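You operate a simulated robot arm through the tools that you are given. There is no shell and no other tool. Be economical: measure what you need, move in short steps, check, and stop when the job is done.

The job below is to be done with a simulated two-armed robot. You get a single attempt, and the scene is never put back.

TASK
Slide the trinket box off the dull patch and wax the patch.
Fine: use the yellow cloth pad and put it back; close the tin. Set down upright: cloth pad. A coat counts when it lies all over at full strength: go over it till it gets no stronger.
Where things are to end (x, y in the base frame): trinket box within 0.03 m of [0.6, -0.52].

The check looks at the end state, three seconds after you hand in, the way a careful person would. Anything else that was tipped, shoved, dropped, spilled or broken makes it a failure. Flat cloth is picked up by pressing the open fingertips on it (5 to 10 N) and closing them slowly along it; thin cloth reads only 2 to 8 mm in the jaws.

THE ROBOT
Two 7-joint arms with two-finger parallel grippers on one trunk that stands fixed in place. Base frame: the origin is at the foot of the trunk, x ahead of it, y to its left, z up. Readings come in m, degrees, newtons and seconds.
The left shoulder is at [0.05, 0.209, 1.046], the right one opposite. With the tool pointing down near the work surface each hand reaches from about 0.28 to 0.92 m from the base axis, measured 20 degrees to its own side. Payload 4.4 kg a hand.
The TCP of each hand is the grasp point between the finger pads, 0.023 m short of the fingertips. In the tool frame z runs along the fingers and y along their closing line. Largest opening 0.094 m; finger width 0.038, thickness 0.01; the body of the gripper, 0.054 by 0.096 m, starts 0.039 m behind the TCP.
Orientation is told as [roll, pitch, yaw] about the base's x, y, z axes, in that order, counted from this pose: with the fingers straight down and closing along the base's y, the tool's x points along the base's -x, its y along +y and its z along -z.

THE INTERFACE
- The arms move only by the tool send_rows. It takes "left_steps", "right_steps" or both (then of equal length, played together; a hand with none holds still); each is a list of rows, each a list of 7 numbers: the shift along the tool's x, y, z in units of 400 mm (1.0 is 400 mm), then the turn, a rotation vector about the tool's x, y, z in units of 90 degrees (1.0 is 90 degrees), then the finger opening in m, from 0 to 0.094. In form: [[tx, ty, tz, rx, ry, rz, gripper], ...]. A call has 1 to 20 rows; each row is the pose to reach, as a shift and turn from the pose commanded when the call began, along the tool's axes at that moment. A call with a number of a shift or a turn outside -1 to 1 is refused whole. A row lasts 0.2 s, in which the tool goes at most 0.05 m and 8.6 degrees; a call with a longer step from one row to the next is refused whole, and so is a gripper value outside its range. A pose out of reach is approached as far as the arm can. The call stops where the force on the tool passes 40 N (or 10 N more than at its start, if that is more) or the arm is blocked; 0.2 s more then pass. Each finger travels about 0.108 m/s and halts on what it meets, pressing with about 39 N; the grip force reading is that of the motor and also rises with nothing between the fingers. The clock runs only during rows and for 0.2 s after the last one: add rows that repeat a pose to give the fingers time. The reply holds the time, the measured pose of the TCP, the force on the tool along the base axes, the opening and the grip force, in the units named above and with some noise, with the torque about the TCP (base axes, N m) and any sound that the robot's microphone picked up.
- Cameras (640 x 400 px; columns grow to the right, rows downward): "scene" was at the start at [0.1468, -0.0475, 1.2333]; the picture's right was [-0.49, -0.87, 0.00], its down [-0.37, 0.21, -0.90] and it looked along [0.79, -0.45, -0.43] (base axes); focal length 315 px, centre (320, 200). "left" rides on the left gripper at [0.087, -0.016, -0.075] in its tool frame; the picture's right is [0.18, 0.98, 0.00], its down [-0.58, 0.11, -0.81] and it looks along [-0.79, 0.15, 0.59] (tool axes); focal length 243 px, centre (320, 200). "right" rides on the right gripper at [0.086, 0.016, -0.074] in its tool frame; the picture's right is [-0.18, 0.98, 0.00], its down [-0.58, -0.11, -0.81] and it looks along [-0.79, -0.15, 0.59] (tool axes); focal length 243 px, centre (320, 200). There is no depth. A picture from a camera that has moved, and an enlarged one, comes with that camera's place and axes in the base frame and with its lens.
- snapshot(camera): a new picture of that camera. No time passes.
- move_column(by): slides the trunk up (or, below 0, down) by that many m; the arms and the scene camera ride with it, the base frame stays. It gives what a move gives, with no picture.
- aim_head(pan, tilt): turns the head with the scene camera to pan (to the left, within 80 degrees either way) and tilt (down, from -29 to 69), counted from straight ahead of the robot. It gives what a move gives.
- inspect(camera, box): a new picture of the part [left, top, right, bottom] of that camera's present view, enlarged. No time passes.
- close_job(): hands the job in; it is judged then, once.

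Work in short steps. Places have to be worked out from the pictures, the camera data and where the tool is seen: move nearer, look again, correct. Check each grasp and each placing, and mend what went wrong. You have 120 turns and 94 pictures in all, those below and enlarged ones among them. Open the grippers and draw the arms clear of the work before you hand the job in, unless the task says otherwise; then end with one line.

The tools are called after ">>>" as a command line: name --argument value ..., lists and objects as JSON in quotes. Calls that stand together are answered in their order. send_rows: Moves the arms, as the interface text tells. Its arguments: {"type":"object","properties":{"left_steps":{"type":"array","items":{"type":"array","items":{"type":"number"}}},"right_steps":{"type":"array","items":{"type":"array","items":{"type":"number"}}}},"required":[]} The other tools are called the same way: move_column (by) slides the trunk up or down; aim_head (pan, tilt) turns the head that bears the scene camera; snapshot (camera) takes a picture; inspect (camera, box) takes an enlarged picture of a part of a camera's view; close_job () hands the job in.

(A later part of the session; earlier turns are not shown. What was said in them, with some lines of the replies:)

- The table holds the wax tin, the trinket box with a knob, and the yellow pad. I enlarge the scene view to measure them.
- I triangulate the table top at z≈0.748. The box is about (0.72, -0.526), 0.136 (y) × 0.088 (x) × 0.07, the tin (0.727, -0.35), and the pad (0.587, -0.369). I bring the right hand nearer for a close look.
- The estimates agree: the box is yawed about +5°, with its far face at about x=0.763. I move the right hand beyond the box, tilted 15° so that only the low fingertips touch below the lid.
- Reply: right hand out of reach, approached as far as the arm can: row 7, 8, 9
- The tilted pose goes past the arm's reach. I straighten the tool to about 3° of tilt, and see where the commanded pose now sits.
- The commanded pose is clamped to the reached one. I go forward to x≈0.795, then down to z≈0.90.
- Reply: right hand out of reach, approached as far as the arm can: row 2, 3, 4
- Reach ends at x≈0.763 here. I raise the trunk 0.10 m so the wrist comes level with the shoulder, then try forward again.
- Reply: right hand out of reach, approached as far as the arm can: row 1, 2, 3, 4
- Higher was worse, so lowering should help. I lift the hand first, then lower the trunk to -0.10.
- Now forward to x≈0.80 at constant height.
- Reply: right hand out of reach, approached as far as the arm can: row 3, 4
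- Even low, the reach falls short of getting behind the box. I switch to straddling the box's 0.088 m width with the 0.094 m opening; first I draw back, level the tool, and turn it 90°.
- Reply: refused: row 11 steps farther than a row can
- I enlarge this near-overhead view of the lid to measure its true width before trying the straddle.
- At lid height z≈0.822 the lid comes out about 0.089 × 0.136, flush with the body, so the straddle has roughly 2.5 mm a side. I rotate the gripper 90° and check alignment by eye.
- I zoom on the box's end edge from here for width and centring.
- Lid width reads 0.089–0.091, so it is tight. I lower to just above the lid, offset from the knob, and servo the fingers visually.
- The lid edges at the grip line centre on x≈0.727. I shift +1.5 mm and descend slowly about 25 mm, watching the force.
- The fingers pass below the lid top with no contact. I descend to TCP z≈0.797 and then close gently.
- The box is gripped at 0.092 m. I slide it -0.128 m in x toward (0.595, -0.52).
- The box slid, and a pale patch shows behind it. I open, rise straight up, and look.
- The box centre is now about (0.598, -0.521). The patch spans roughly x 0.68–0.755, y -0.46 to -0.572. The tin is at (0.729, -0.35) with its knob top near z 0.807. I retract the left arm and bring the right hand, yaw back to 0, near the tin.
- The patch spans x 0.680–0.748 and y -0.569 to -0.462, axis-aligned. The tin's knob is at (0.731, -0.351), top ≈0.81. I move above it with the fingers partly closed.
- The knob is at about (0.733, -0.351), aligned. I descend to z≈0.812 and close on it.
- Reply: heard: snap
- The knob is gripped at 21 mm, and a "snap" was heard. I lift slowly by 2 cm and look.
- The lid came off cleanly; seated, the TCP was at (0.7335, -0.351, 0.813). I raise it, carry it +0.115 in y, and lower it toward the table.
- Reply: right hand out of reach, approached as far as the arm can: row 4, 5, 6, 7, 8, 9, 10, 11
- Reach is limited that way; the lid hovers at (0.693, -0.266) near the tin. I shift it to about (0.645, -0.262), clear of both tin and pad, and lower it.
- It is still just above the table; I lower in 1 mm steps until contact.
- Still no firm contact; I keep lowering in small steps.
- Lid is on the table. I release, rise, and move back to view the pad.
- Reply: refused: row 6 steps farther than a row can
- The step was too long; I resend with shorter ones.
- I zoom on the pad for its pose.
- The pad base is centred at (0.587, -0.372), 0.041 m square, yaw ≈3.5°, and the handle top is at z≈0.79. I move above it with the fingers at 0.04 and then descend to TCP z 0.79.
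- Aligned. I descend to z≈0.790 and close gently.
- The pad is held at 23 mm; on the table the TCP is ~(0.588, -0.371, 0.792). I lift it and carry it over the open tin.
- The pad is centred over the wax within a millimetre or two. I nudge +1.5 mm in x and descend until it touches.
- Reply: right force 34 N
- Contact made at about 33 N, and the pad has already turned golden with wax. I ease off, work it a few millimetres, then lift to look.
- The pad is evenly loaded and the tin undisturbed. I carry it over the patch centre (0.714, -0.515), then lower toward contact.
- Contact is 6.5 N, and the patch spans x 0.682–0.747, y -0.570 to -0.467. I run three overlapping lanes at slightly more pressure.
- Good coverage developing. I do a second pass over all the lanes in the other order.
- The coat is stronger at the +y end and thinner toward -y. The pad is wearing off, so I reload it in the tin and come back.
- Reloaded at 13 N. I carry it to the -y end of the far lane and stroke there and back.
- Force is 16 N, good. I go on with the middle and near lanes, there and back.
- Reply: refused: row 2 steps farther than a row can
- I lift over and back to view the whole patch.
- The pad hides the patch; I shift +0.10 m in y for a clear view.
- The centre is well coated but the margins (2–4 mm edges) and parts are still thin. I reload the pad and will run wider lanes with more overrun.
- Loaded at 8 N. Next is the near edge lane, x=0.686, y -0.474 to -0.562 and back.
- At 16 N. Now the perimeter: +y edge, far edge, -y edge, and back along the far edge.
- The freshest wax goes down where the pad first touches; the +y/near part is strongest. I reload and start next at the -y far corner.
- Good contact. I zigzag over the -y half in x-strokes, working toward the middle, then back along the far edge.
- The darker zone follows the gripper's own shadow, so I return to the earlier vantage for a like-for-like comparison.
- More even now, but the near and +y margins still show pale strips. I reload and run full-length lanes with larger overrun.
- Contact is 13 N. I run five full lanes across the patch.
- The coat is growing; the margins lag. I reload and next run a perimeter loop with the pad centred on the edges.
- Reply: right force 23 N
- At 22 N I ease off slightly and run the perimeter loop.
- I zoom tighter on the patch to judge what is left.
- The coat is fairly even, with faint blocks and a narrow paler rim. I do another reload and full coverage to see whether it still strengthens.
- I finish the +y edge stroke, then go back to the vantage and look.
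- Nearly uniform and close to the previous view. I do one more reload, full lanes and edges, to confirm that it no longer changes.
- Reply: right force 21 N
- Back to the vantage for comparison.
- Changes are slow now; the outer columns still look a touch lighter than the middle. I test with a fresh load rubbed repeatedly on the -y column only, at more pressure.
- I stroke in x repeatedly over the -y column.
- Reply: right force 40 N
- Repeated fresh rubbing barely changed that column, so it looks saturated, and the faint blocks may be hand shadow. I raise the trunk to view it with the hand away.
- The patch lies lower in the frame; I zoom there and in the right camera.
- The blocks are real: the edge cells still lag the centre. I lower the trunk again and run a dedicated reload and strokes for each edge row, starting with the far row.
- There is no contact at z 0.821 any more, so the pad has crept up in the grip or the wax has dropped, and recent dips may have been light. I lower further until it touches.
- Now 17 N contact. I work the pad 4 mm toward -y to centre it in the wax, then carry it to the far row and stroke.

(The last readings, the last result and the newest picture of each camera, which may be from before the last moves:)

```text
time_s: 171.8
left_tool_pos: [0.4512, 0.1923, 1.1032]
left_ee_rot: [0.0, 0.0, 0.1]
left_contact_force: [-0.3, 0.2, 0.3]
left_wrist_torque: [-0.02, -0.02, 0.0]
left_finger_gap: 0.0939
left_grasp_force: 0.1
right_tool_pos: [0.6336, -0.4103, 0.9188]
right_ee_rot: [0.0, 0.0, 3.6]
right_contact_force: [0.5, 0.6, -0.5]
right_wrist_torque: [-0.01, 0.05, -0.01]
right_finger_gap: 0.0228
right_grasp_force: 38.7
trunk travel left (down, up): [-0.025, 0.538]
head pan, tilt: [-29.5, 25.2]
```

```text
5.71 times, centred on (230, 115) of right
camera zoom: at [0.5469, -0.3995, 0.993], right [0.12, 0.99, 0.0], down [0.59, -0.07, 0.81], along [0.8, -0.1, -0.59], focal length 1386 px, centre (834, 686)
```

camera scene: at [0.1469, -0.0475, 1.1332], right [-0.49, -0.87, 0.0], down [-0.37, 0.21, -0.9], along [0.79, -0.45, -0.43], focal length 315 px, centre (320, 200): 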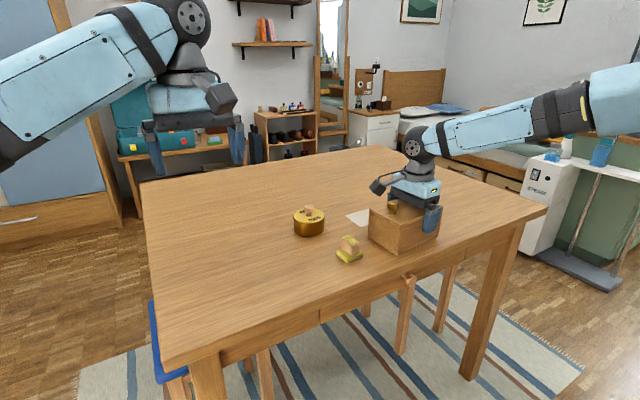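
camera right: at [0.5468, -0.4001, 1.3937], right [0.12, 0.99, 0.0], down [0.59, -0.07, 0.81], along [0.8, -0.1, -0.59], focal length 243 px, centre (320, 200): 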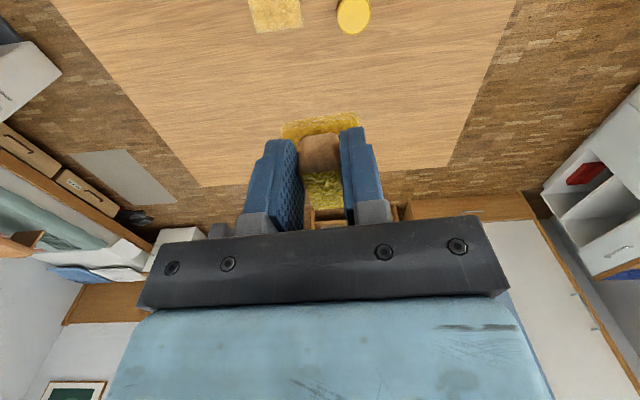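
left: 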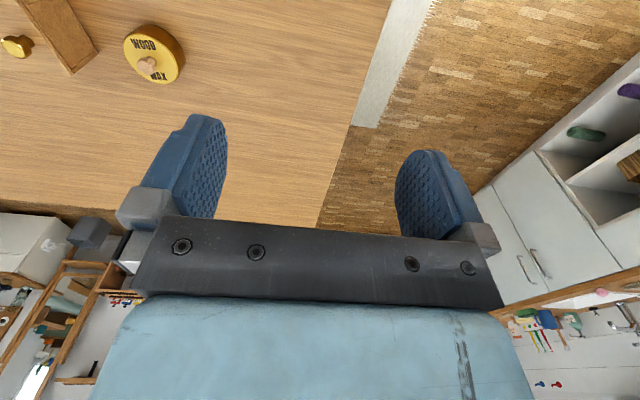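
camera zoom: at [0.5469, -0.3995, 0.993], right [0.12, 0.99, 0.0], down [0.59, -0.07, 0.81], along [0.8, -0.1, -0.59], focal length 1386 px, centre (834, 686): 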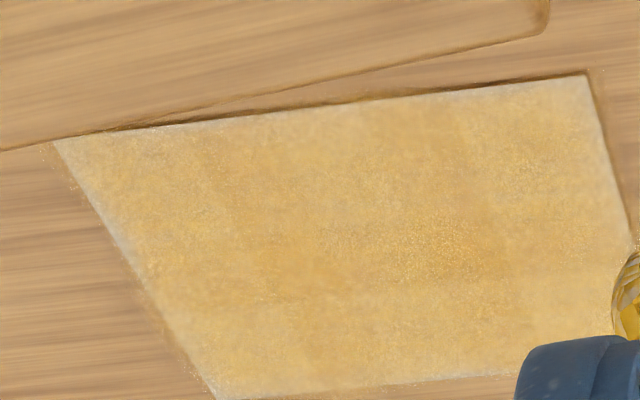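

The far row strengthened visibly with a proper dip. Next the same for the +y column.

>>> send_rows --right_steps '[[-0.09, 0.045, 0, 0, 0, 0, 0.01], [-0.18, 0.09, 0, 0, 0, 0, 0.01], [-0.255, 0.124, 0, 0, 0, 0, 0.01], [-0.255, 0.124, 0.12, 0, 0, 0, 0.01], [-0.255, 0.124, 0.225, 0, 0, 0, 0.01], [-0.255, 0.124, 0.261, 0, 0, 0, 0.01], [-0.248, 0.124, 0.261, 0, 0, 0, 0.01], [-0.262, 0.124, 0.261, 0, 0, 0, 0.01], [-0.255, 0.13, 0.261, 0, 0, 0, 0.01], [-0.255, 0.118, 0.261, 0, 0, 0, 0.01], [-0.255, 0.124, 0.173, 0, 0, 0, 0.01], [-0.22, 0.054, 0.173, 0, 0, 0, 0.01], [-0.185, -0.016, 0.173, 0, 0, 0, 0.01], [-0.15, -0.086, 0.173, 0, 0, 0, 0.01], [-0.116, -0.155, 0.173, 0, 0, 0, 0.01], [-0.116, -0.155, 0.26, 0, 0, 0, 0.01], [-0.116, -0.155, 0.32, 0, 0, 0, 0.01], [-0.116, -0.155, 0.338, 0, 0, 0, 0.01]]'

>>> send_rows --right_steps '[[-0.072, -0.004, 0, 0, 0, 0, 0.01], [-0.145, -0.009, 0, 0, 0, 0, 0.01], [-0.072, 0.01, 0, 0, 0, 0, 0.01], [0, 0.015, 0, 0, 0, 0, 0.01], [-0.072, 0.011, 0, 0, 0, 0, 0.01], [-0.145, 0.007, 0, 0, 0, 0, 0.01], [-0.072, -0.03, 0, 0, 0, 0, 0.01], [0, -0.03, 0, 0, 0, 0, 0.01], [-0.072, -0.03, 0, 0, 0, 0, 0.01], [-0.145, -0.035, 0, 0, 0, 0, 0.01], [-0.072, 0, 0, 0, 0, 0, 0.01], [0.01, 0.005, 0, 0, 0, 0, 0.01], [-0.072, 0, 0, 0, 0, 0, 0.01], [-0.15, -0.005, 0, 0, 0, 0, 0.01], [-0.072, -0.015, 0, 0, 0, 0, 0.01], [0, -0.015, 0, 0, 0, 0, 0.01], [-0.072, 0.005, 0, 0, 0, 0, 0.01], [-0.145, 0, 0, 0, 0, 0, 0.01], [-0.072, 0.005, 0, 0, 0, 0, 0.01], [0, 0, 0, 0, 0, 0, 0.01]]'

>>> send_rows --right_steps '[[0, 0, -0.1, 0, 0, 0, 0.01], [0, 0, -0.2, 0, 0, 0, 0.01], [0.02, 0.03, -0.3, 0, 0, 0, 0.01], [0.07, 0.1, -0.338, 0, 0, 0, 0.01], [0.116, 0.155, -0.338, 0, 0, 0, 0.01], [0.116, 0.155, -0.338, 0, 0, 0, 0.01]]'

```text
time_s: 175.6
left_tool_pos: [0.451, 0.1939, 1.1032]
left_ee_rot: [0.0, -0.1, 0.1]
left_contact_force: [-0.8, -0.5, -0.5]
left_wrist_torque: [0.02, 0.04, -0.01]
left_finger_gap: 0.0937
left_grasp_force: 0.2
right_tool_pos: [0.6837, -0.4699, 0.7881]
right_ee_rot: [-0.1, -0.4, 3.4]
right_contact_force: [-2.0, -3.9, 9.9]
right_wrist_torque: [-0.05, 0.03, 0.0]
right_finger_gap: 0.0227
right_grasp_force: 39.2
trunk travel left (down, up): [-0.025, 0.538]
head pan, tilt: [-29.5, 25.2]
```

```text
time_s: 179.8
left_tool_pos: [0.4498, 0.1942, 1.1033]
left_ee_rot: [0.0, -0.1, 0.0]
left_contact_force: [-0.4, -0.3, 0.2]
left_wrist_torque: [0.02, 0.01, -0.05]
left_finger_gap: 0.0939
left_grasp_force: 0.1
right_tool_pos: [0.6837, -0.4676, 0.7873]
right_ee_rot: [-0.1, -0.2, 3.6]
right_contact_force: [5.0, -0.4, 16.0]
right_wrist_torque: [0.04, -0.34, 0.02]
right_finger_gap: 0.0227
right_grasp_force: 39.1
trunk travel left (down, up): [-0.025, 0.538]
head pan, tilt: [-29.5, 25.2]
```

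```text
time_s: 181.2
left_tool_pos: [0.452, 0.1933, 1.1042]
left_ee_rot: [0.0, -0.1, 0.1]
left_contact_force: [0.1, -1.0, 1.0]
left_wrist_torque: [0.0, 0.01, 0.0]
left_finger_gap: 0.0941
left_grasp_force: 0.1
right_tool_pos: [0.6339, -0.4101, 0.919]
right_ee_rot: [0.0, 0.0, 3.5]
right_contact_force: [0.5, 0.2, 0.6]
right_wrist_torque: [-0.01, 0.02, 0.0]
right_finger_gap: 0.0227
right_grasp_force: 39.2
trunk travel left (down, up): [-0.025, 0.538]
head pan, tilt: [-29.5, 25.2]
```

Returned to H as planned. Now the -y column with a fresh dip.

>>> send_rows --right_steps '[[-0.09, 0.045, 0, 0, 0, 0, 0.01], [-0.18, 0.09, 0, 0, 0, 0, 0.01], [-0.255, 0.124, 0, 0, 0, 0, 0.01], [-0.255, 0.124, 0.12, 0, 0, 0, 0.01], [-0.255, 0.124, 0.225, 0, 0, 0, 0.01], [-0.255, 0.124, 0.261, 0, 0, 0, 0.01], [-0.248, 0.124, 0.261, 0, 0, 0, 0.01], [-0.262, 0.124, 0.261, 0, 0, 0, 0.01], [-0.255, 0.13, 0.261, 0, 0, 0, 0.01], [-0.255, 0.118, 0.261, 0, 0, 0, 0.01], [-0.255, 0.124, 0.173, 0, 0, 0, 0.01], [-0.23, 0.04, 0.173, 0, 0, 0, 0.01], [-0.204, -0.045, 0.173, 0, 0, 0, 0.01], [-0.178, -0.13, 0.173, 0, 0, 0, 0.01], [-0.153, -0.215, 0.173, 0, 0, 0, 0.01], [-0.128, -0.3, 0.173, 0, 0, 0, 0.01], [-0.102, -0.384, 0.173, 0, 0, 0, 0.01], [-0.102, -0.384, 0.26, 0, 0, 0, 0.01], [-0.102, -0.384, 0.32, 0, 0, 0, 0.01], [-0.102, -0.384, 0.338, 0, 0, 0, 0.01]]'

>>> send_rows --right_steps '[[-0.072, -0.004, 0, 0, 0, 0, 0.01], [-0.145, -0.009, 0, 0, 0, 0, 0.01], [-0.072, -0.015, 0, 0, 0, 0, 0.01], [0, -0.015, 0, 0, 0, 0, 0.01], [-0.072, -0.015, 0, 0, 0, 0, 0.01], [-0.14, -0.015, 0, 0, 0, 0, 0.01], [-0.072, 0.03, 0, 0, 0, 0, 0.01], [0, 0.03, 0, 0, 0, 0, 0.01], [-0.072, 0.03, 0, 0, 0, 0, 0.01], [-0.145, 0.025, 0, 0, 0, 0, 0.01], [-0.072, 0, 0, 0, 0, 0, 0.01], [0.01, 0.005, 0, 0, 0, 0, 0.01], [-0.072, 0, 0, 0, 0, 0, 0.01], [-0.145, -0.005, 0, 0, 0, 0, 0.01], [-0.072, -0.01, 0, 0, 0, 0, 0.01], [0, -0.01, 0, 0, 0, 0, 0.01], [-0.072, 0.005, 0, 0, 0, 0, 0.01], [-0.145, 0, 0, 0, 0, 0, 0.01], [-0.072, 0.005, 0, 0, 0, 0, 0.01], [0, 0, 0, 0, 0, 0, 0.01]]'

>>> send_rows --right_steps '[[0, 0, -0.1, 0, 0, 0, 0.01], [0, 0, -0.2, 0, 0, 0, 0.01], [0.01, 0.04, -0.3, 0, 0, 0, 0.01], [0.03, 0.13, -0.338, 0, 0, 0, 0.01], [0.055, 0.22, -0.338, 0, 0, 0, 0.01], [0.08, 0.31, -0.338, 0, 0, 0, 0.01], [0.102, 0.384, -0.338, 0, 0, 0, 0.01], [0.102, 0.384, -0.338, 0, 0, 0, 0.01]]'

>>> inspect --camera "right" --box '[175, 80, 285, 150]'

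```text
time_s: 185.4
left_tool_pos: [0.4504, 0.1943, 1.1051]
left_ee_rot: [-0.1, 0.0, 0.1]
left_contact_force: [0.2, -0.4, 0.1]
left_wrist_torque: [-0.02, -0.02, -0.03]
left_finger_gap: 0.0942
left_grasp_force: 0.1
right_tool_pos: [0.6835, -0.5612, 0.7874]
right_ee_rot: [-0.1, -0.2, 3.5]
right_contact_force: [-0.1, -2.8, 10.9]
right_wrist_torque: [-0.08, 0.01, -0.04]
right_finger_gap: 0.0227
right_grasp_force: 39.3
trunk travel left (down, up): [-0.025, 0.538]
head pan, tilt: [-29.5, 25.2]
```

```text
time_s: 189.6
left_tool_pos: [0.4503, 0.1943, 1.1043]
left_ee_rot: [-0.1, -0.1, 0.1]
left_contact_force: [-0.2, -1.0, 0.0]
left_wrist_torque: [0.01, 0.06, 0.0]
left_finger_gap: 0.0941
left_grasp_force: 0.1
right_tool_pos: [0.6823, -0.5602, 0.7872]
right_ee_rot: [0.0, -0.2, 3.7]
right_contact_force: [4.6, -0.2, 14.3]
right_wrist_torque: [0.1, -0.33, -0.01]
right_finger_gap: 0.0226
right_grasp_force: 38.9
trunk travel left (down, up): [-0.025, 0.538]
head pan, tilt: [-29.5, 25.2]
```

```text
time_s: 191.4
left_tool_pos: [0.4517, 0.1927, 1.104]
left_ee_rot: [0.0, 0.0, 0.2]
left_contact_force: [0.8, 0.4, -0.1]
left_wrist_torque: [-0.03, 0.0, -0.02]
left_finger_gap: 0.0942
left_grasp_force: 0.1
right_tool_pos: [0.6355, -0.4106, 0.9193]
right_ee_rot: [0.1, -0.1, 3.5]
right_contact_force: [0.3, 0.0, -0.3]
right_wrist_torque: [-0.01, 0.0, 0.0]
right_finger_gap: 0.023
right_grasp_force: 38.7
trunk travel left (down, up): [-0.025, 0.538]
head pan, tilt: [-29.5, 25.2]
```

```text
5.71 times, centred on (230, 115) of right
camera zoom: at [0.5472, -0.3996, 0.9939], right [0.12, 0.99, 0.0], down [0.59, -0.07, 0.81], along [0.8, -0.1, -0.59], focal length 1386 px, centre (834, 686)
```

zoom: 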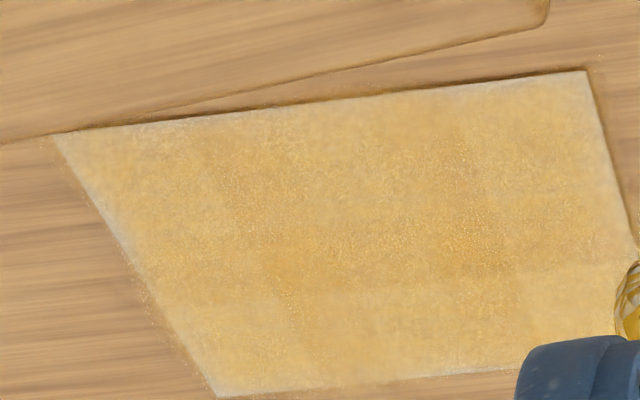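

Frame-to-frame rendering noise is now as big as any change, and heavy rubbing no longer alters the -y column, so it looks saturated. For completeness I give the near row and middle one more fresh dip.

>>> send_rows --right_steps '[[-0.09, 0.045, 0, 0, 0, 0, 0.01], [-0.18, 0.09, 0, 0, 0, 0, 0.01], [-0.255, 0.124, 0, 0, 0, 0, 0.01], [-0.255, 0.124, 0.12, 0, 0, 0, 0.01], [-0.255, 0.124, 0.225, 0, 0, 0, 0.01], [-0.255, 0.124, 0.262, 0, 0, 0, 0.01], [-0.248, 0.124, 0.262, 0, 0, 0, 0.01], [-0.262, 0.124, 0.262, 0, 0, 0, 0.01], [-0.255, 0.13, 0.262, 0, 0, 0, 0.01], [-0.255, 0.118, 0.262, 0, 0, 0, 0.01], [-0.255, 0.124, 0.173, 0, 0, 0, 0.01], [-0.22, 0.054, 0.173, 0, 0, 0, 0.01], [-0.185, -0.016, 0.173, 0, 0, 0, 0.01], [-0.15, -0.086, 0.173, 0, 0, 0, 0.01], [-0.116, -0.155, 0.173, 0, 0, 0, 0.01], [-0.116, -0.155, 0.26, 0, 0, 0, 0.01], [-0.116, -0.155, 0.32, 0, 0, 0, 0.01], [-0.116, -0.155, 0.338, 0, 0, 0, 0.01]]'

>>> send_rows --right_steps '[[0.005, -0.076, 0, 0, 0, 0, 0.01], [0.009, -0.153, 0, 0, 0, 0, 0.01], [0.014, -0.229, 0, 0, 0, 0, 0.01], [0.015, -0.153, 0, 0, 0, 0, 0.01], [0.013, -0.076, 0, 0, 0, 0, 0.01], [0.01, 0, 0, 0, 0, 0, 0.01], [0.013, -0.076, 0, 0, 0, 0, 0.01], [0.016, -0.153, 0, 0, 0, 0, 0.01], [0.02, -0.235, 0, 0, 0, 0, 0.01], [-0.02, -0.235, 0, 0, 0, 0, 0.01], [-0.023, -0.153, 0, 0, 0, 0, 0.01], [-0.027, -0.076, 0, 0, 0, 0, 0.01], [-0.03, 0, 0, 0, 0, 0, 0.01], [-0.07, 0, 0, 0, 0, 0, 0.01], [-0.065, -0.076, 0, 0, 0, 0, 0.01], [-0.06, -0.153, 0, 0, 0, 0, 0.01], [-0.055, -0.229, 0, 0, 0, 0, 0.01], [-0.1, -0.232, 0, 0, 0, 0, 0.01], [-0.14, -0.235, 0, 0, 0, 0, 0.01]]'

>>> send_rows --right_steps '[[0.004, 0.076, 0, 0, 0, 0, 0.01], [0, 0.153, 0, 0, 0, 0, 0.01], [-0.006, 0.229, 0, 0, 0, 0, 0.01], [0.04, 0.232, 0, 0, 0, 0, 0.01], [0.08, 0.235, 0, 0, 0, 0, 0.01], [0.14, 0.24, 0, 0, 0, 0, 0.01], [0.14, 0.235, -0.1, 0, 0, 0, 0.01], [0.14, 0.235, -0.2, 0, 0, 0, 0.01], [0.16, 0.26, -0.3, 0, 0, 0, 0.01], [0.21, 0.33, -0.338, 0, 0, 0, 0.01], [0.256, 0.39, -0.338, 0, 0, 0, 0.01], [0.256, 0.39, -0.338, 0, 0, 0, 0.01]]'

>>> inspect --camera "right" --box '[175, 80, 285, 150]'

```text
time_s: 195.2
left_tool_pos: [0.4498, 0.1945, 1.105]
left_ee_rot: [0.0, -0.1, 0.1]
left_contact_force: [1.0, 0.2, -0.3]
left_wrist_torque: [-0.03, 0.0, 0.05]
left_finger_gap: 0.0941
left_grasp_force: 0.1
right_tool_pos: [0.6846, -0.4712, 0.7872]
right_ee_rot: [-0.1, -0.3, 3.5]
right_contact_force: [-0.7, -4.5, 14.6]
right_wrist_torque: [-0.1, -0.03, -0.05]
right_finger_gap: 0.0229
right_grasp_force: 39.4
trunk travel left (down, up): [-0.025, 0.538]
head pan, tilt: [-29.5, 25.2]
```

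```text
time_s: 199.2
left_tool_pos: [0.4493, 0.194, 1.1044]
left_ee_rot: [-0.1, -0.2, 0.2]
left_contact_force: [-0.3, 0.1, -0.3]
left_wrist_torque: [0.04, 0.03, -0.01]
left_finger_gap: 0.094
left_grasp_force: 0.1
right_tool_pos: [0.7458, -0.5608, 0.7868]
right_ee_rot: [-0.1, -0.3, 3.4]
right_contact_force: [-3.9, 0.1, 11.5]
right_wrist_torque: [0.07, 0.11, 0.0]
right_finger_gap: 0.0229
right_grasp_force: 39.0
trunk travel left (down, up): [-0.025, 0.538]
head pan, tilt: [-29.5, 25.2]
```

```text
time_s: 201.8
left_tool_pos: [0.4522, 0.1935, 1.1033]
left_ee_rot: [0.0, 0.0, 0.1]
left_contact_force: [0.3, -0.5, 0.2]
left_wrist_torque: [0.01, -0.01, 0.0]
left_finger_gap: 0.0938
left_grasp_force: 0.1
right_tool_pos: [0.632, -0.4122, 0.9192]
right_ee_rot: [0.0, 0.1, 3.4]
right_contact_force: [0.4, 0.1, -0.6]
right_wrist_torque: [-0.02, 0.0, -0.01]
right_finger_gap: 0.0226
right_grasp_force: 38.6
trunk travel left (down, up): [-0.025, 0.538]
head pan, tilt: [-29.5, 25.2]
```

```text
5.71 times, centred on (230, 115) of right
camera zoom: at [0.5448, -0.4013, 0.9941], right [0.12, 0.99, 0.0], down [0.59, -0.07, 0.81], along [0.8, -0.1, -0.59], focal length 1386 px, centre (834, 686)
```

zoom: 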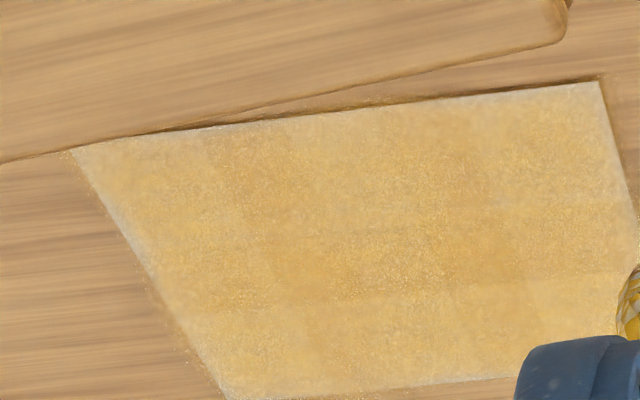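

No further change: the coat is saturated all over (the faint darker middle is persistent). Now I put the pad back at (0.588, -0.371).

>>> send_rows --right_steps '[[0.055, 0.053, 0, 0, 0, 0, 0.01], [0.109, 0.1056, 0, 0, 0, 0, 0.01], [0.109, 0.1056, 0.1, 0, 0, 0, 0.01], [0.109, 0.1056, 0.2, 0, 0, 0, 0.01], [0.109, 0.1056, 0.28, 0, 0, 0, 0.01], [0.109, 0.1056, 0.31, 0, 0, 0, 0.01], [0.109, 0.1056, 0.32, 0, 0, 0, 0.01], [0.109, 0.1056, 0.324, 0, 0, 0, 0.01], [0.109, 0.1056, 0.328, 0, 0, 0, 0.01], [0.109, 0.1056, 0.328, 0, 0, 0, 0.01]]'

>>> inspect --camera "scene" --box '[300, 190, 400, 270]'

```text
time_s: 204.0
left_tool_pos: [0.4526, 0.1937, 1.1031]
left_ee_rot: [0.1, 0.1, 0.1]
left_contact_force: [0.5, 0.2, 0.3]
left_wrist_torque: [0.01, 0.0, 0.0]
left_finger_gap: 0.0941
left_grasp_force: 0.0
right_tool_pos: [0.5877, -0.3708, 0.7892]
right_ee_rot: [0.0, -0.1, 3.6]
right_contact_force: [-0.3, 0.0, -0.9]
right_wrist_torque: [0.07, 0.03, -0.02]
right_finger_gap: 0.0225
right_grasp_force: 38.6
trunk travel left (down, up): [-0.025, 0.538]
head pan, tilt: [-29.5, 25.2]
```

```text
5.00 times, centred on (350, 230) of scene
camera zoom: at [0.1469, -0.0475, 1.1333], right [-0.49, -0.87, 0.0], down [-0.37, 0.21, -0.9], along [0.79, -0.45, -0.43], focal length 1573 px, centre (170, 50)
```

zoom: 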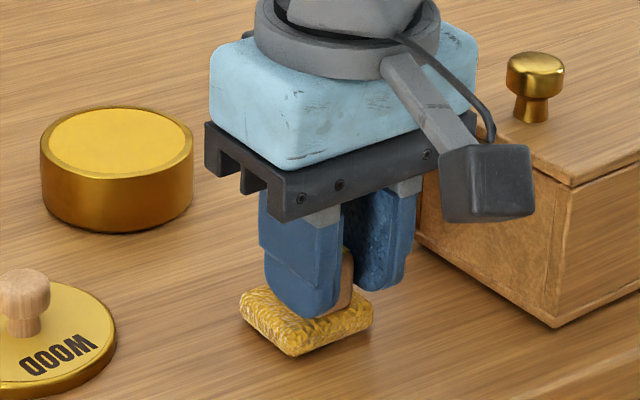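

About 2 mm above the table; I lower gently to contact.

>>> send_rows --right_steps '[[0, 0, 0.002, 0, 0, 0, 0.01], [0, 0, 0.004, 0, 0, 0, 0.01], [0, 0, 0.006, 0, 0, 0, 0.01], [0, 0, 0.008, 0, 0, 0, 0.01]]'

```text
time_s: 205.0
left_tool_pos: [0.4504, 0.1934, 1.1039]
left_ee_rot: [0.1, 0.0, 0.0]
left_contact_force: [0.3, -0.7, -0.5]
left_wrist_torque: [0.0, -0.01, 0.01]
left_finger_gap: 0.0941
left_grasp_force: 0.1
right_tool_pos: [0.5875, -0.3704, 0.7875]
right_ee_rot: [0.0, -0.1, 3.6]
right_contact_force: [-0.4, 0.1, 7.4]
right_wrist_torque: [0.03, -0.04, -0.01]
right_finger_gap: 0.0227
right_grasp_force: 39.5
trunk travel left (down, up): [-0.025, 0.538]
head pan, tilt: [-29.5, 25.2]
```

Contact 7 N. I open and rise straight up, then look.

>>> send_rows --right_steps '[[0, 0, 0, 0, 0, 0, 0.03], [0, 0, 0, 0, 0, 0, 0.045], [0, 0, 0, 0, 0, 0, 0.045], [0, 0, -0.04, 0, 0, 0, 0.045], [0, 0, -0.12, 0, 0, 0, 0.045], [0, 0, -0.22, 0, 0, 0, 0.045], [0, 0, -0.22, 0, 0, 0, 0.045]]'

>>> inspect --camera "scene" --box '[300, 190, 400, 270]'

```text
time_s: 206.6
left_tool_pos: [0.4514, 0.193, 1.1035]
left_ee_rot: [-0.1, -0.1, 0.0]
left_contact_force: [0.6, -0.1, 1.0]
left_wrist_torque: [-0.02, -0.02, 0.0]
left_finger_gap: 0.0939
left_grasp_force: 0.1
right_tool_pos: [0.5869, -0.3698, 0.8745]
right_ee_rot: [0.0, -0.1, 3.6]
right_contact_force: [0.9, -0.5, 0.5]
right_wrist_torque: [-0.02, 0.02, 0.02]
right_finger_gap: 0.0449
right_grasp_force: 0.3
trunk travel left (down, up): [-0.025, 0.538]
head pan, tilt: [-29.5, 25.2]
```

```text
5.00 times, centred on (350, 230) of scene
camera zoom: at [0.1469, -0.0477, 1.1332], right [-0.49, -0.87, 0.0], down [-0.37, 0.21, -0.9], along [0.79, -0.45, -0.43], focal length 1573 px, centre (170, 50)
```

zoom: 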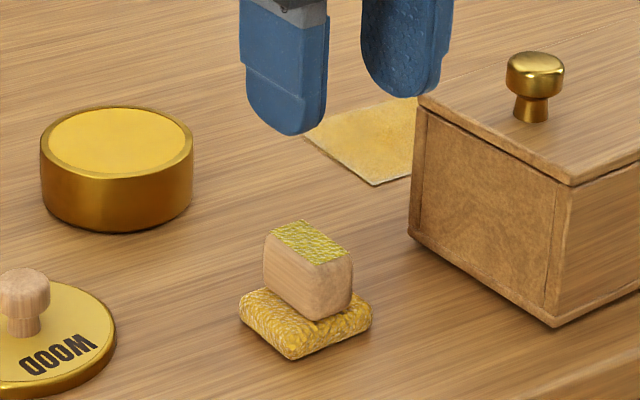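

The pad stands upright within about 6 mm of its place. Now I hover over the lid knob at (0.647, -0.261), yaw back to 0.

>>> send_rows --right_steps '[[-0.04, 0.066, -0.02, 0, 0, 0.01, 0.05], [-0.08, 0.133, -0.02, 0, 0, 0.02, 0.05], [-0.12, 0.2, -0.02, 0, 0, 0.03, 0.05], [-0.164, 0.2655, 0, 0, 0, 0.039, 0.05], [-0.164, 0.2655, 0.05, 0, 0, 0.039, 0.05], [-0.164, 0.2655, 0.05, 0, 0, 0.039, 0.05]]'

>>> inspect --camera "right" --box '[200, 20, 440, 240]'

```text
time_s: 208.0
left_tool_pos: [0.4528, 0.1938, 1.1036]
left_ee_rot: [-0.1, 0.0, 0.1]
left_contact_force: [0.2, -0.5, -0.2]
left_wrist_torque: [0.01, 0.03, 0.02]
left_finger_gap: 0.0941
left_grasp_force: 0.1
right_tool_pos: [0.6472, -0.262, 0.8523]
right_ee_rot: [-0.1, 0.0, 0.0]
right_contact_force: [0.0, -0.1, -0.1]
right_wrist_torque: [-0.02, -0.01, 0.0]
right_finger_gap: 0.05
right_grasp_force: 0.0
trunk travel left (down, up): [-0.025, 0.538]
head pan, tilt: [-29.5, 25.2]
```

```text
1.82 times, centred on (320, 130) of right
camera zoom: at [0.5604, -0.2458, 0.9263], right [0.18, 0.98, 0.0], down [0.58, -0.11, 0.81], along [0.79, -0.15, -0.59], focal length 441 px, centre (320, 327)
```

zoom: 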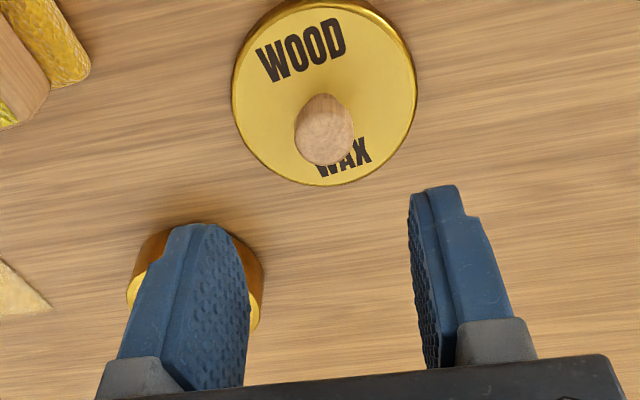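

The knob is centred. I descend and grip it.

>>> send_rows --right_steps '[[0, 0.002, 0.06, 0, 0, 0, 0.05], [0, 0.002, 0.12, 0, 0, 0, 0.05], [0, 0.002, 0.16, 0, 0, 0, 0.05], [0, 0.002, 0.176, 0, 0, 0, 0.05], [0, 0.002, 0.176, 0, 0, 0, 0.03], [0, 0.002, 0.176, 0, 0, 0, 0.01], [0, 0.002, 0.176, 0, 0, 0, 0.01], [0, 0.002, 0.176, 0, 0, 0, 0.01]]'

```text
time_s: 209.8
left_tool_pos: [0.4516, 0.1936, 1.1035]
left_ee_rot: [0.1, 0.0, 0.0]
left_contact_force: [0.4, 1.2, -0.8]
left_wrist_torque: [-0.01, -0.02, -0.01]
left_finger_gap: 0.094
left_grasp_force: 0.1
right_tool_pos: [0.6457, -0.2602, 0.7834]
right_ee_rot: [-0.1, 0.0, 0.0]
right_contact_force: [0.0, 0.2, 0.5]
right_wrist_torque: [0.03, 0.0, 0.03]
right_finger_gap: 0.0211
right_grasp_force: 38.4
trunk travel left (down, up): [-0.025, 0.538]
head pan, tilt: [-29.5, 25.2]
```

Gripped. I lift and carry the lid over the tin, hovering about 2.5 cm above its seat.

>>> send_rows --right_steps '[[0, 0, -0.05, 0, 0, 0, 0.01], [0, 0, -0.12, 0, 0, 0, 0.01], [0, 0, -0.2, 0, 0, 0, 0.01], [-0.055, -0.0565, -0.2, 0, 0, 0, 0.01], [-0.11, -0.113, -0.2, 0, 0, 0, 0.01], [-0.165, -0.17, -0.2, 0, 0, 0, 0.01], [-0.218, -0.226, -0.2, 0, 0, 0, 0.01], [-0.218, -0.226, -0.14, 0, 0, 0, 0.01], [-0.218, -0.226, -0.14, 0, 0, 0, 0.01]]'

>>> inspect --camera "scene" --box '[270, 160, 370, 240]'

>>> inspect --camera "right" --box '[200, 20, 440, 240]'

```text
time_s: 211.8
left_tool_pos: [0.4514, 0.1939, 1.1044]
left_ee_rot: [0.0, 0.0, 0.1]
left_contact_force: [0.2, 0.1, -0.5]
left_wrist_torque: [-0.04, -0.02, 0.01]
left_finger_gap: 0.0941
left_grasp_force: 0.0
right_tool_pos: [0.7341, -0.3499, 0.8409]
right_ee_rot: [0.0, -0.1, 0.0]
right_contact_force: [0.1, -0.7, -0.8]
right_wrist_torque: [-0.01, 0.02, -0.01]
right_finger_gap: 0.021
right_grasp_force: 38.8
trunk travel left (down, up): [-0.025, 0.538]
head pan, tilt: [-29.5, 25.2]
```

```text
5.00 times, centred on (320, 200) of scene
camera zoom: at [0.1468, -0.0475, 1.1333], right [-0.49, -0.87, 0.0], down [-0.37, 0.21, -0.9], along [0.79, -0.45, -0.43], focal length 1573 px, centre (320, 200)
```

zoom: 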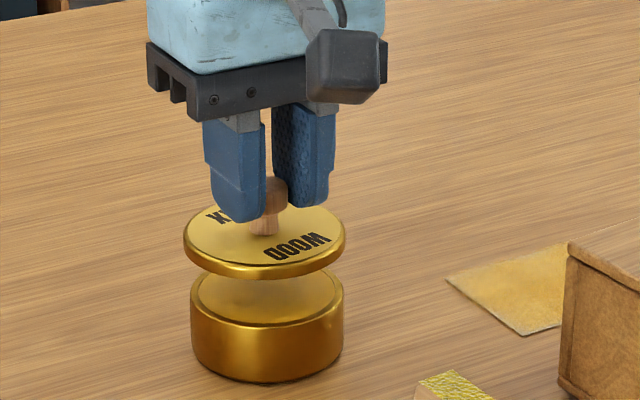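

```text
1.82 times, centred on (320, 130) of right
camera zoom: at [0.6476, -0.3344, 0.9143], right [0.18, 0.98, 0.0], down [0.58, -0.11, 0.81], along [0.79, -0.15, -0.59], focal length 441 px, centre (320, 327)
```

zoom: 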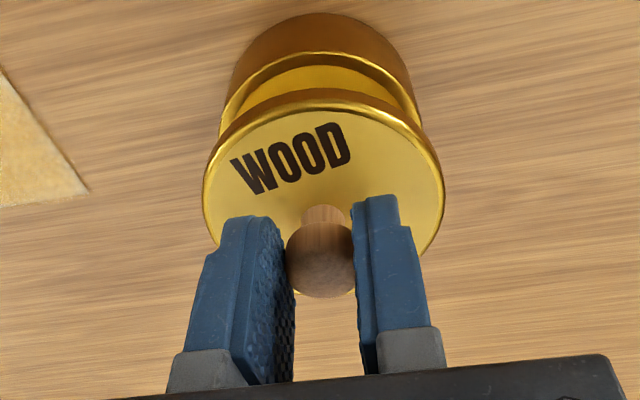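

The lid is aligned with the tin within a millimetre; I shift -1 mm in y and lower it on.

>>> send_rows --right_steps '[[0, -0.0025, 0.03, 0, 0, 0, 0.01], [0, -0.0025, 0.05, 0, 0, 0, 0.01], [0, -0.0025, 0.056, 0, 0, 0, 0.01], [0, -0.0025, 0.06, 0, 0, 0, 0.01], [0, -0.0025, 0.064, 0, 0, 0, 0.01], [0, -0.0025, 0.068, 0, 0, 0, 0.01], [0, -0.0025, 0.072, 0, 0, 0, 0.01]]'

>>> inspect --camera "scene" --box '[270, 160, 370, 240]'

```text
time_s: 213.4
left_tool_pos: [0.4498, 0.1945, 1.1043]
left_ee_rot: [0.0, 0.0, 0.1]
left_contact_force: [-0.4, 0.5, 0.7]
left_wrist_torque: [0.03, -0.02, 0.02]
left_finger_gap: 0.0941
left_grasp_force: 0.1
right_tool_pos: [0.7345, -0.3518, 0.8153]
right_ee_rot: [0.0, -0.4, 0.1]
right_contact_force: [2.8, -5.5, 22.7]
right_wrist_torque: [-0.05, 0.48, -0.09]
right_finger_gap: 0.021
right_grasp_force: 39.0
trunk travel left (down, up): [-0.025, 0.538]
head pan, tilt: [-29.5, 25.2]
heard: snap
```

```text
5.00 times, centred on (320, 200) of scene
camera zoom: at [0.1448, -0.0468, 1.134], right [-0.49, -0.87, 0.0], down [-0.37, 0.21, -0.91], along [0.79, -0.45, -0.42], focal length 1573 px, centre (320, 200)
```

zoom: 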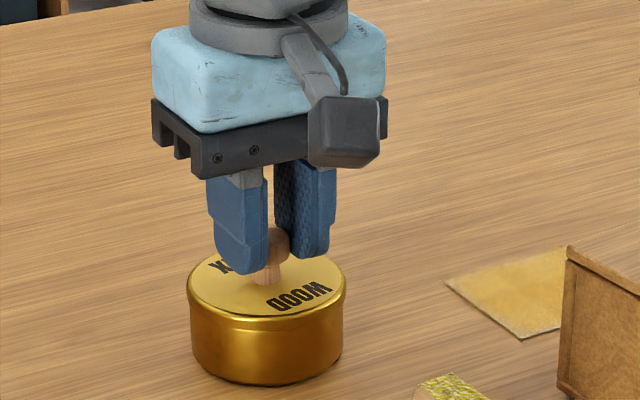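

Snap heard, and the lid is seated at the expected height. I relax the push, open, rise, and check.

>>> send_rows --right_steps '[[0, 0, -0.004, 0, 0, 0, 0.01], [0, 0, -0.006, 0, 0, 0, 0.03], [0, 0, -0.006, 0, 0, 0, 0.05], [0, 0, -0.006, 0, 0, 0, 0.05], [0, 0, -0.06, 0, 0, 0, 0.05], [0, 0, -0.16, 0, 0, 0, 0.05], [0, 0, -0.26, 0, 0, 0, 0.05], [0.1, 0, -0.32, 0, 0, 0, 0.05], [0.2, 0, -0.34, 0, 0, 0, 0.05], [0.2, 0, -0.34, 0, 0, 0, 0.05]]'

>>> inspect --camera "scene" --box '[280, 170, 440, 280]'

>>> snapshot --camera "right"

```text
time_s: 215.6
left_tool_pos: [0.4535, 0.193, 1.103]
left_ee_rot: [0.0, 0.0, 0.1]
left_contact_force: [0.2, -0.3, -0.2]
left_wrist_torque: [0.01, -0.01, 0.02]
left_finger_gap: 0.094
left_grasp_force: 0.1
right_tool_pos: [0.6537, -0.3523, 0.9472]
right_ee_rot: [0.0, 0.0, 0.0]
right_contact_force: [0.6, -0.1, -0.2]
right_wrist_torque: [-0.01, 0.0, 0.02]
right_finger_gap: 0.0502
right_grasp_force: 0.0
trunk travel left (down, up): [-0.025, 0.538]
head pan, tilt: [-29.5, 25.2]
```

```text
3.64 times, centred on (360, 225) of scene
camera zoom: at [0.1469, -0.0476, 1.1332], right [-0.49, -0.87, 0.0], down [-0.37, 0.21, -0.9], along [0.79, -0.45, -0.43], focal length 1144 px, centre (174, 109)
```

zoom: 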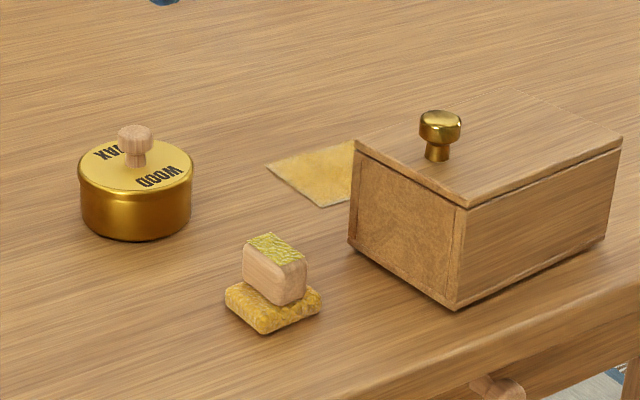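

```text
17 pictures are left
camera right: at [0.5678, -0.3379, 1.021], right [0.18, 0.98, 0.0], down [0.58, -0.11, 0.81], along [0.79, -0.15, -0.59], focal length 243 px, centre (320, 200)
```

right: 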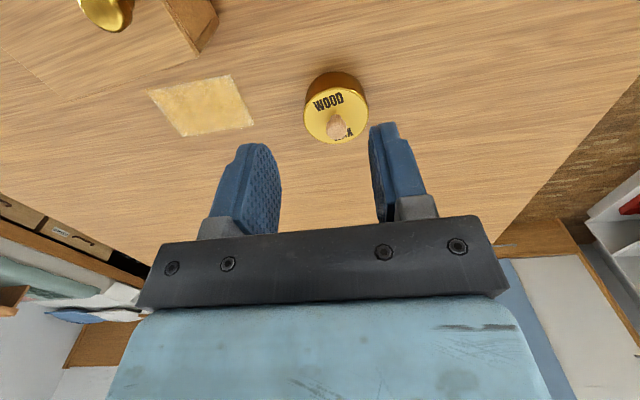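

Tin closed, pad upright, box in place. I take a last close look at the coat without the hand's shadow.

>>> inspect --camera "right" --box '[140, 65, 265, 145]'

```text
5.00 times, centred on (202, 105) of right
camera zoom: at [0.5678, -0.3379, 1.021], right [0.18, 0.98, 0.0], down [0.58, -0.11, 0.81], along [0.79, -0.15, -0.59], focal length 1213 px, centre (908, 675)
```

zoom: 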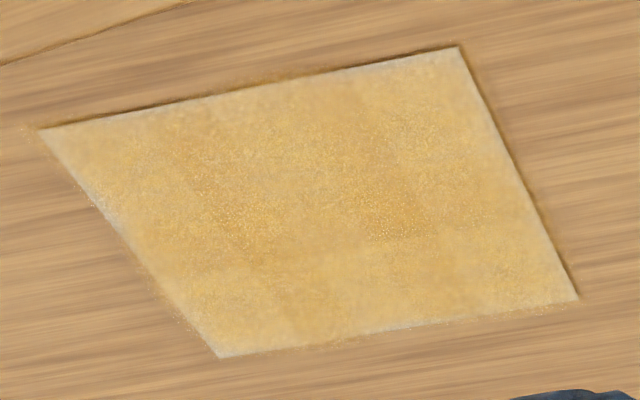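

The coat is even out to its soft edge. I draw the right arm clear with the gripper open.

>>> send_rows --right_steps '[[0.08, 0, -0.08, 0, 0, 0, 0.08], [0.18, -0.03, -0.15, 0, 0, 0, 0.094], [0.28, -0.06, -0.2, 0, 0, 0, 0.094], [0.38, -0.1, -0.25, 0, 0, 0, 0.094], [0.48, -0.14, -0.27, 0, 0, 0, 0.094], [0.58, -0.18, -0.27, 0, 0, 0, 0.094], [0.68, -0.22, -0.27, 0, 0, 0, 0.094], [0.76, -0.26, -0.27, 0, 0, 0, 0.094], [0.76, -0.26, -0.27, 0, 0, 0, 0.094]]'

>>> snapshot --camera "scene"

```text
refused: row 2 steps farther than a row can; nothing moved
```

```text
15 pictures are left
camera scene: at [0.1469, -0.0476, 1.1332], right [-0.49, -0.87, 0.0], down [-0.37, 0.21, -0.9], along [0.79, -0.45, -0.43], focal length 315 px, centre (320, 200)
```

scene: 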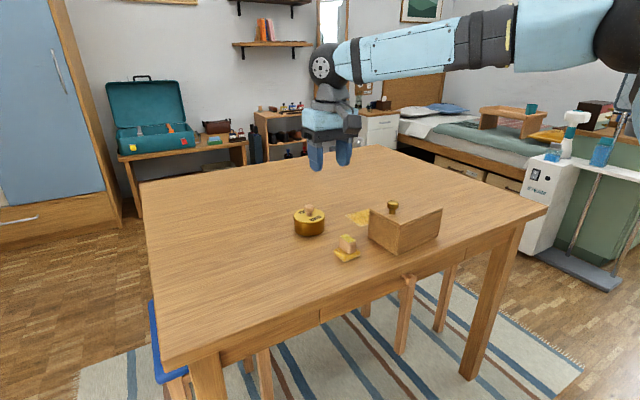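

I resend the retreat with shorter steps.

>>> send_rows --right_steps '[[0.06, 0, -0.06, 0, 0, 0, 0.08], [0.14, -0.02, -0.12, 0, 0, 0, 0.094], [0.22, -0.05, -0.18, 0, 0, 0, 0.094], [0.3, -0.08, -0.23, 0, 0, 0, 0.094], [0.39, -0.11, -0.26, 0, 0, 0, 0.094], [0.48, -0.14, -0.27, 0, 0, 0, 0.094], [0.57, -0.18, -0.27, 0, 0, 0, 0.094], [0.66, -0.22, -0.27, 0, 0, 0, 0.094], [0.74, -0.26, -0.27, 0, 0, 0, 0.094], [0.74, -0.26, -0.27, 0, 0, 0, 0.094]]'

>>> inspect --camera "scene" --box '[240, 150, 480, 300]'

```text
time_s: 217.8
left_tool_pos: [0.4517, 0.1934, 1.1037]
left_ee_rot: [0.0, 0.0, 0.1]
left_contact_force: [0.1, -0.9, 0.8]
left_wrist_torque: [0.02, -0.01, 0.02]
left_finger_gap: 0.0941
left_grasp_force: 0.1
right_tool_pos: [0.3578, -0.4553, 1.0535]
right_ee_rot: [-0.1, -0.1, -0.1]
right_contact_force: [0.1, 0.4, 0.3]
right_wrist_torque: [-0.02, 0.04, 0.02]
right_finger_gap: 0.0942
right_grasp_force: 0.1
trunk travel left (down, up): [-0.025, 0.538]
head pan, tilt: [-29.5, 25.2]
```

```text
2.67 times, centred on (360, 225) of scene
camera zoom: at [0.1468, -0.0473, 1.1332], right [-0.49, -0.87, 0.0], down [-0.37, 0.21, -0.9], along [0.79, -0.45, -0.43], focal length 839 px, centre (213, 133)
```

zoom: 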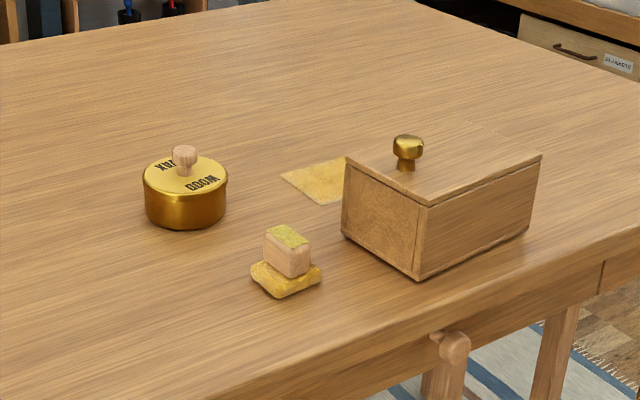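

Everything is in place, and both arms are clear with open grippers, so I hand in.

>>> close_job

```text
The job is handed in.
```

I slid the trinket box to about (0.598, -0.521), waxed the patch until more rubbing made no visible difference, stood the pad upright about 6 mm from its old spot, and snapped the tin shut; a thin paler rim and slightly lighter edges still show on the patch, and I took that as full strength by eye.
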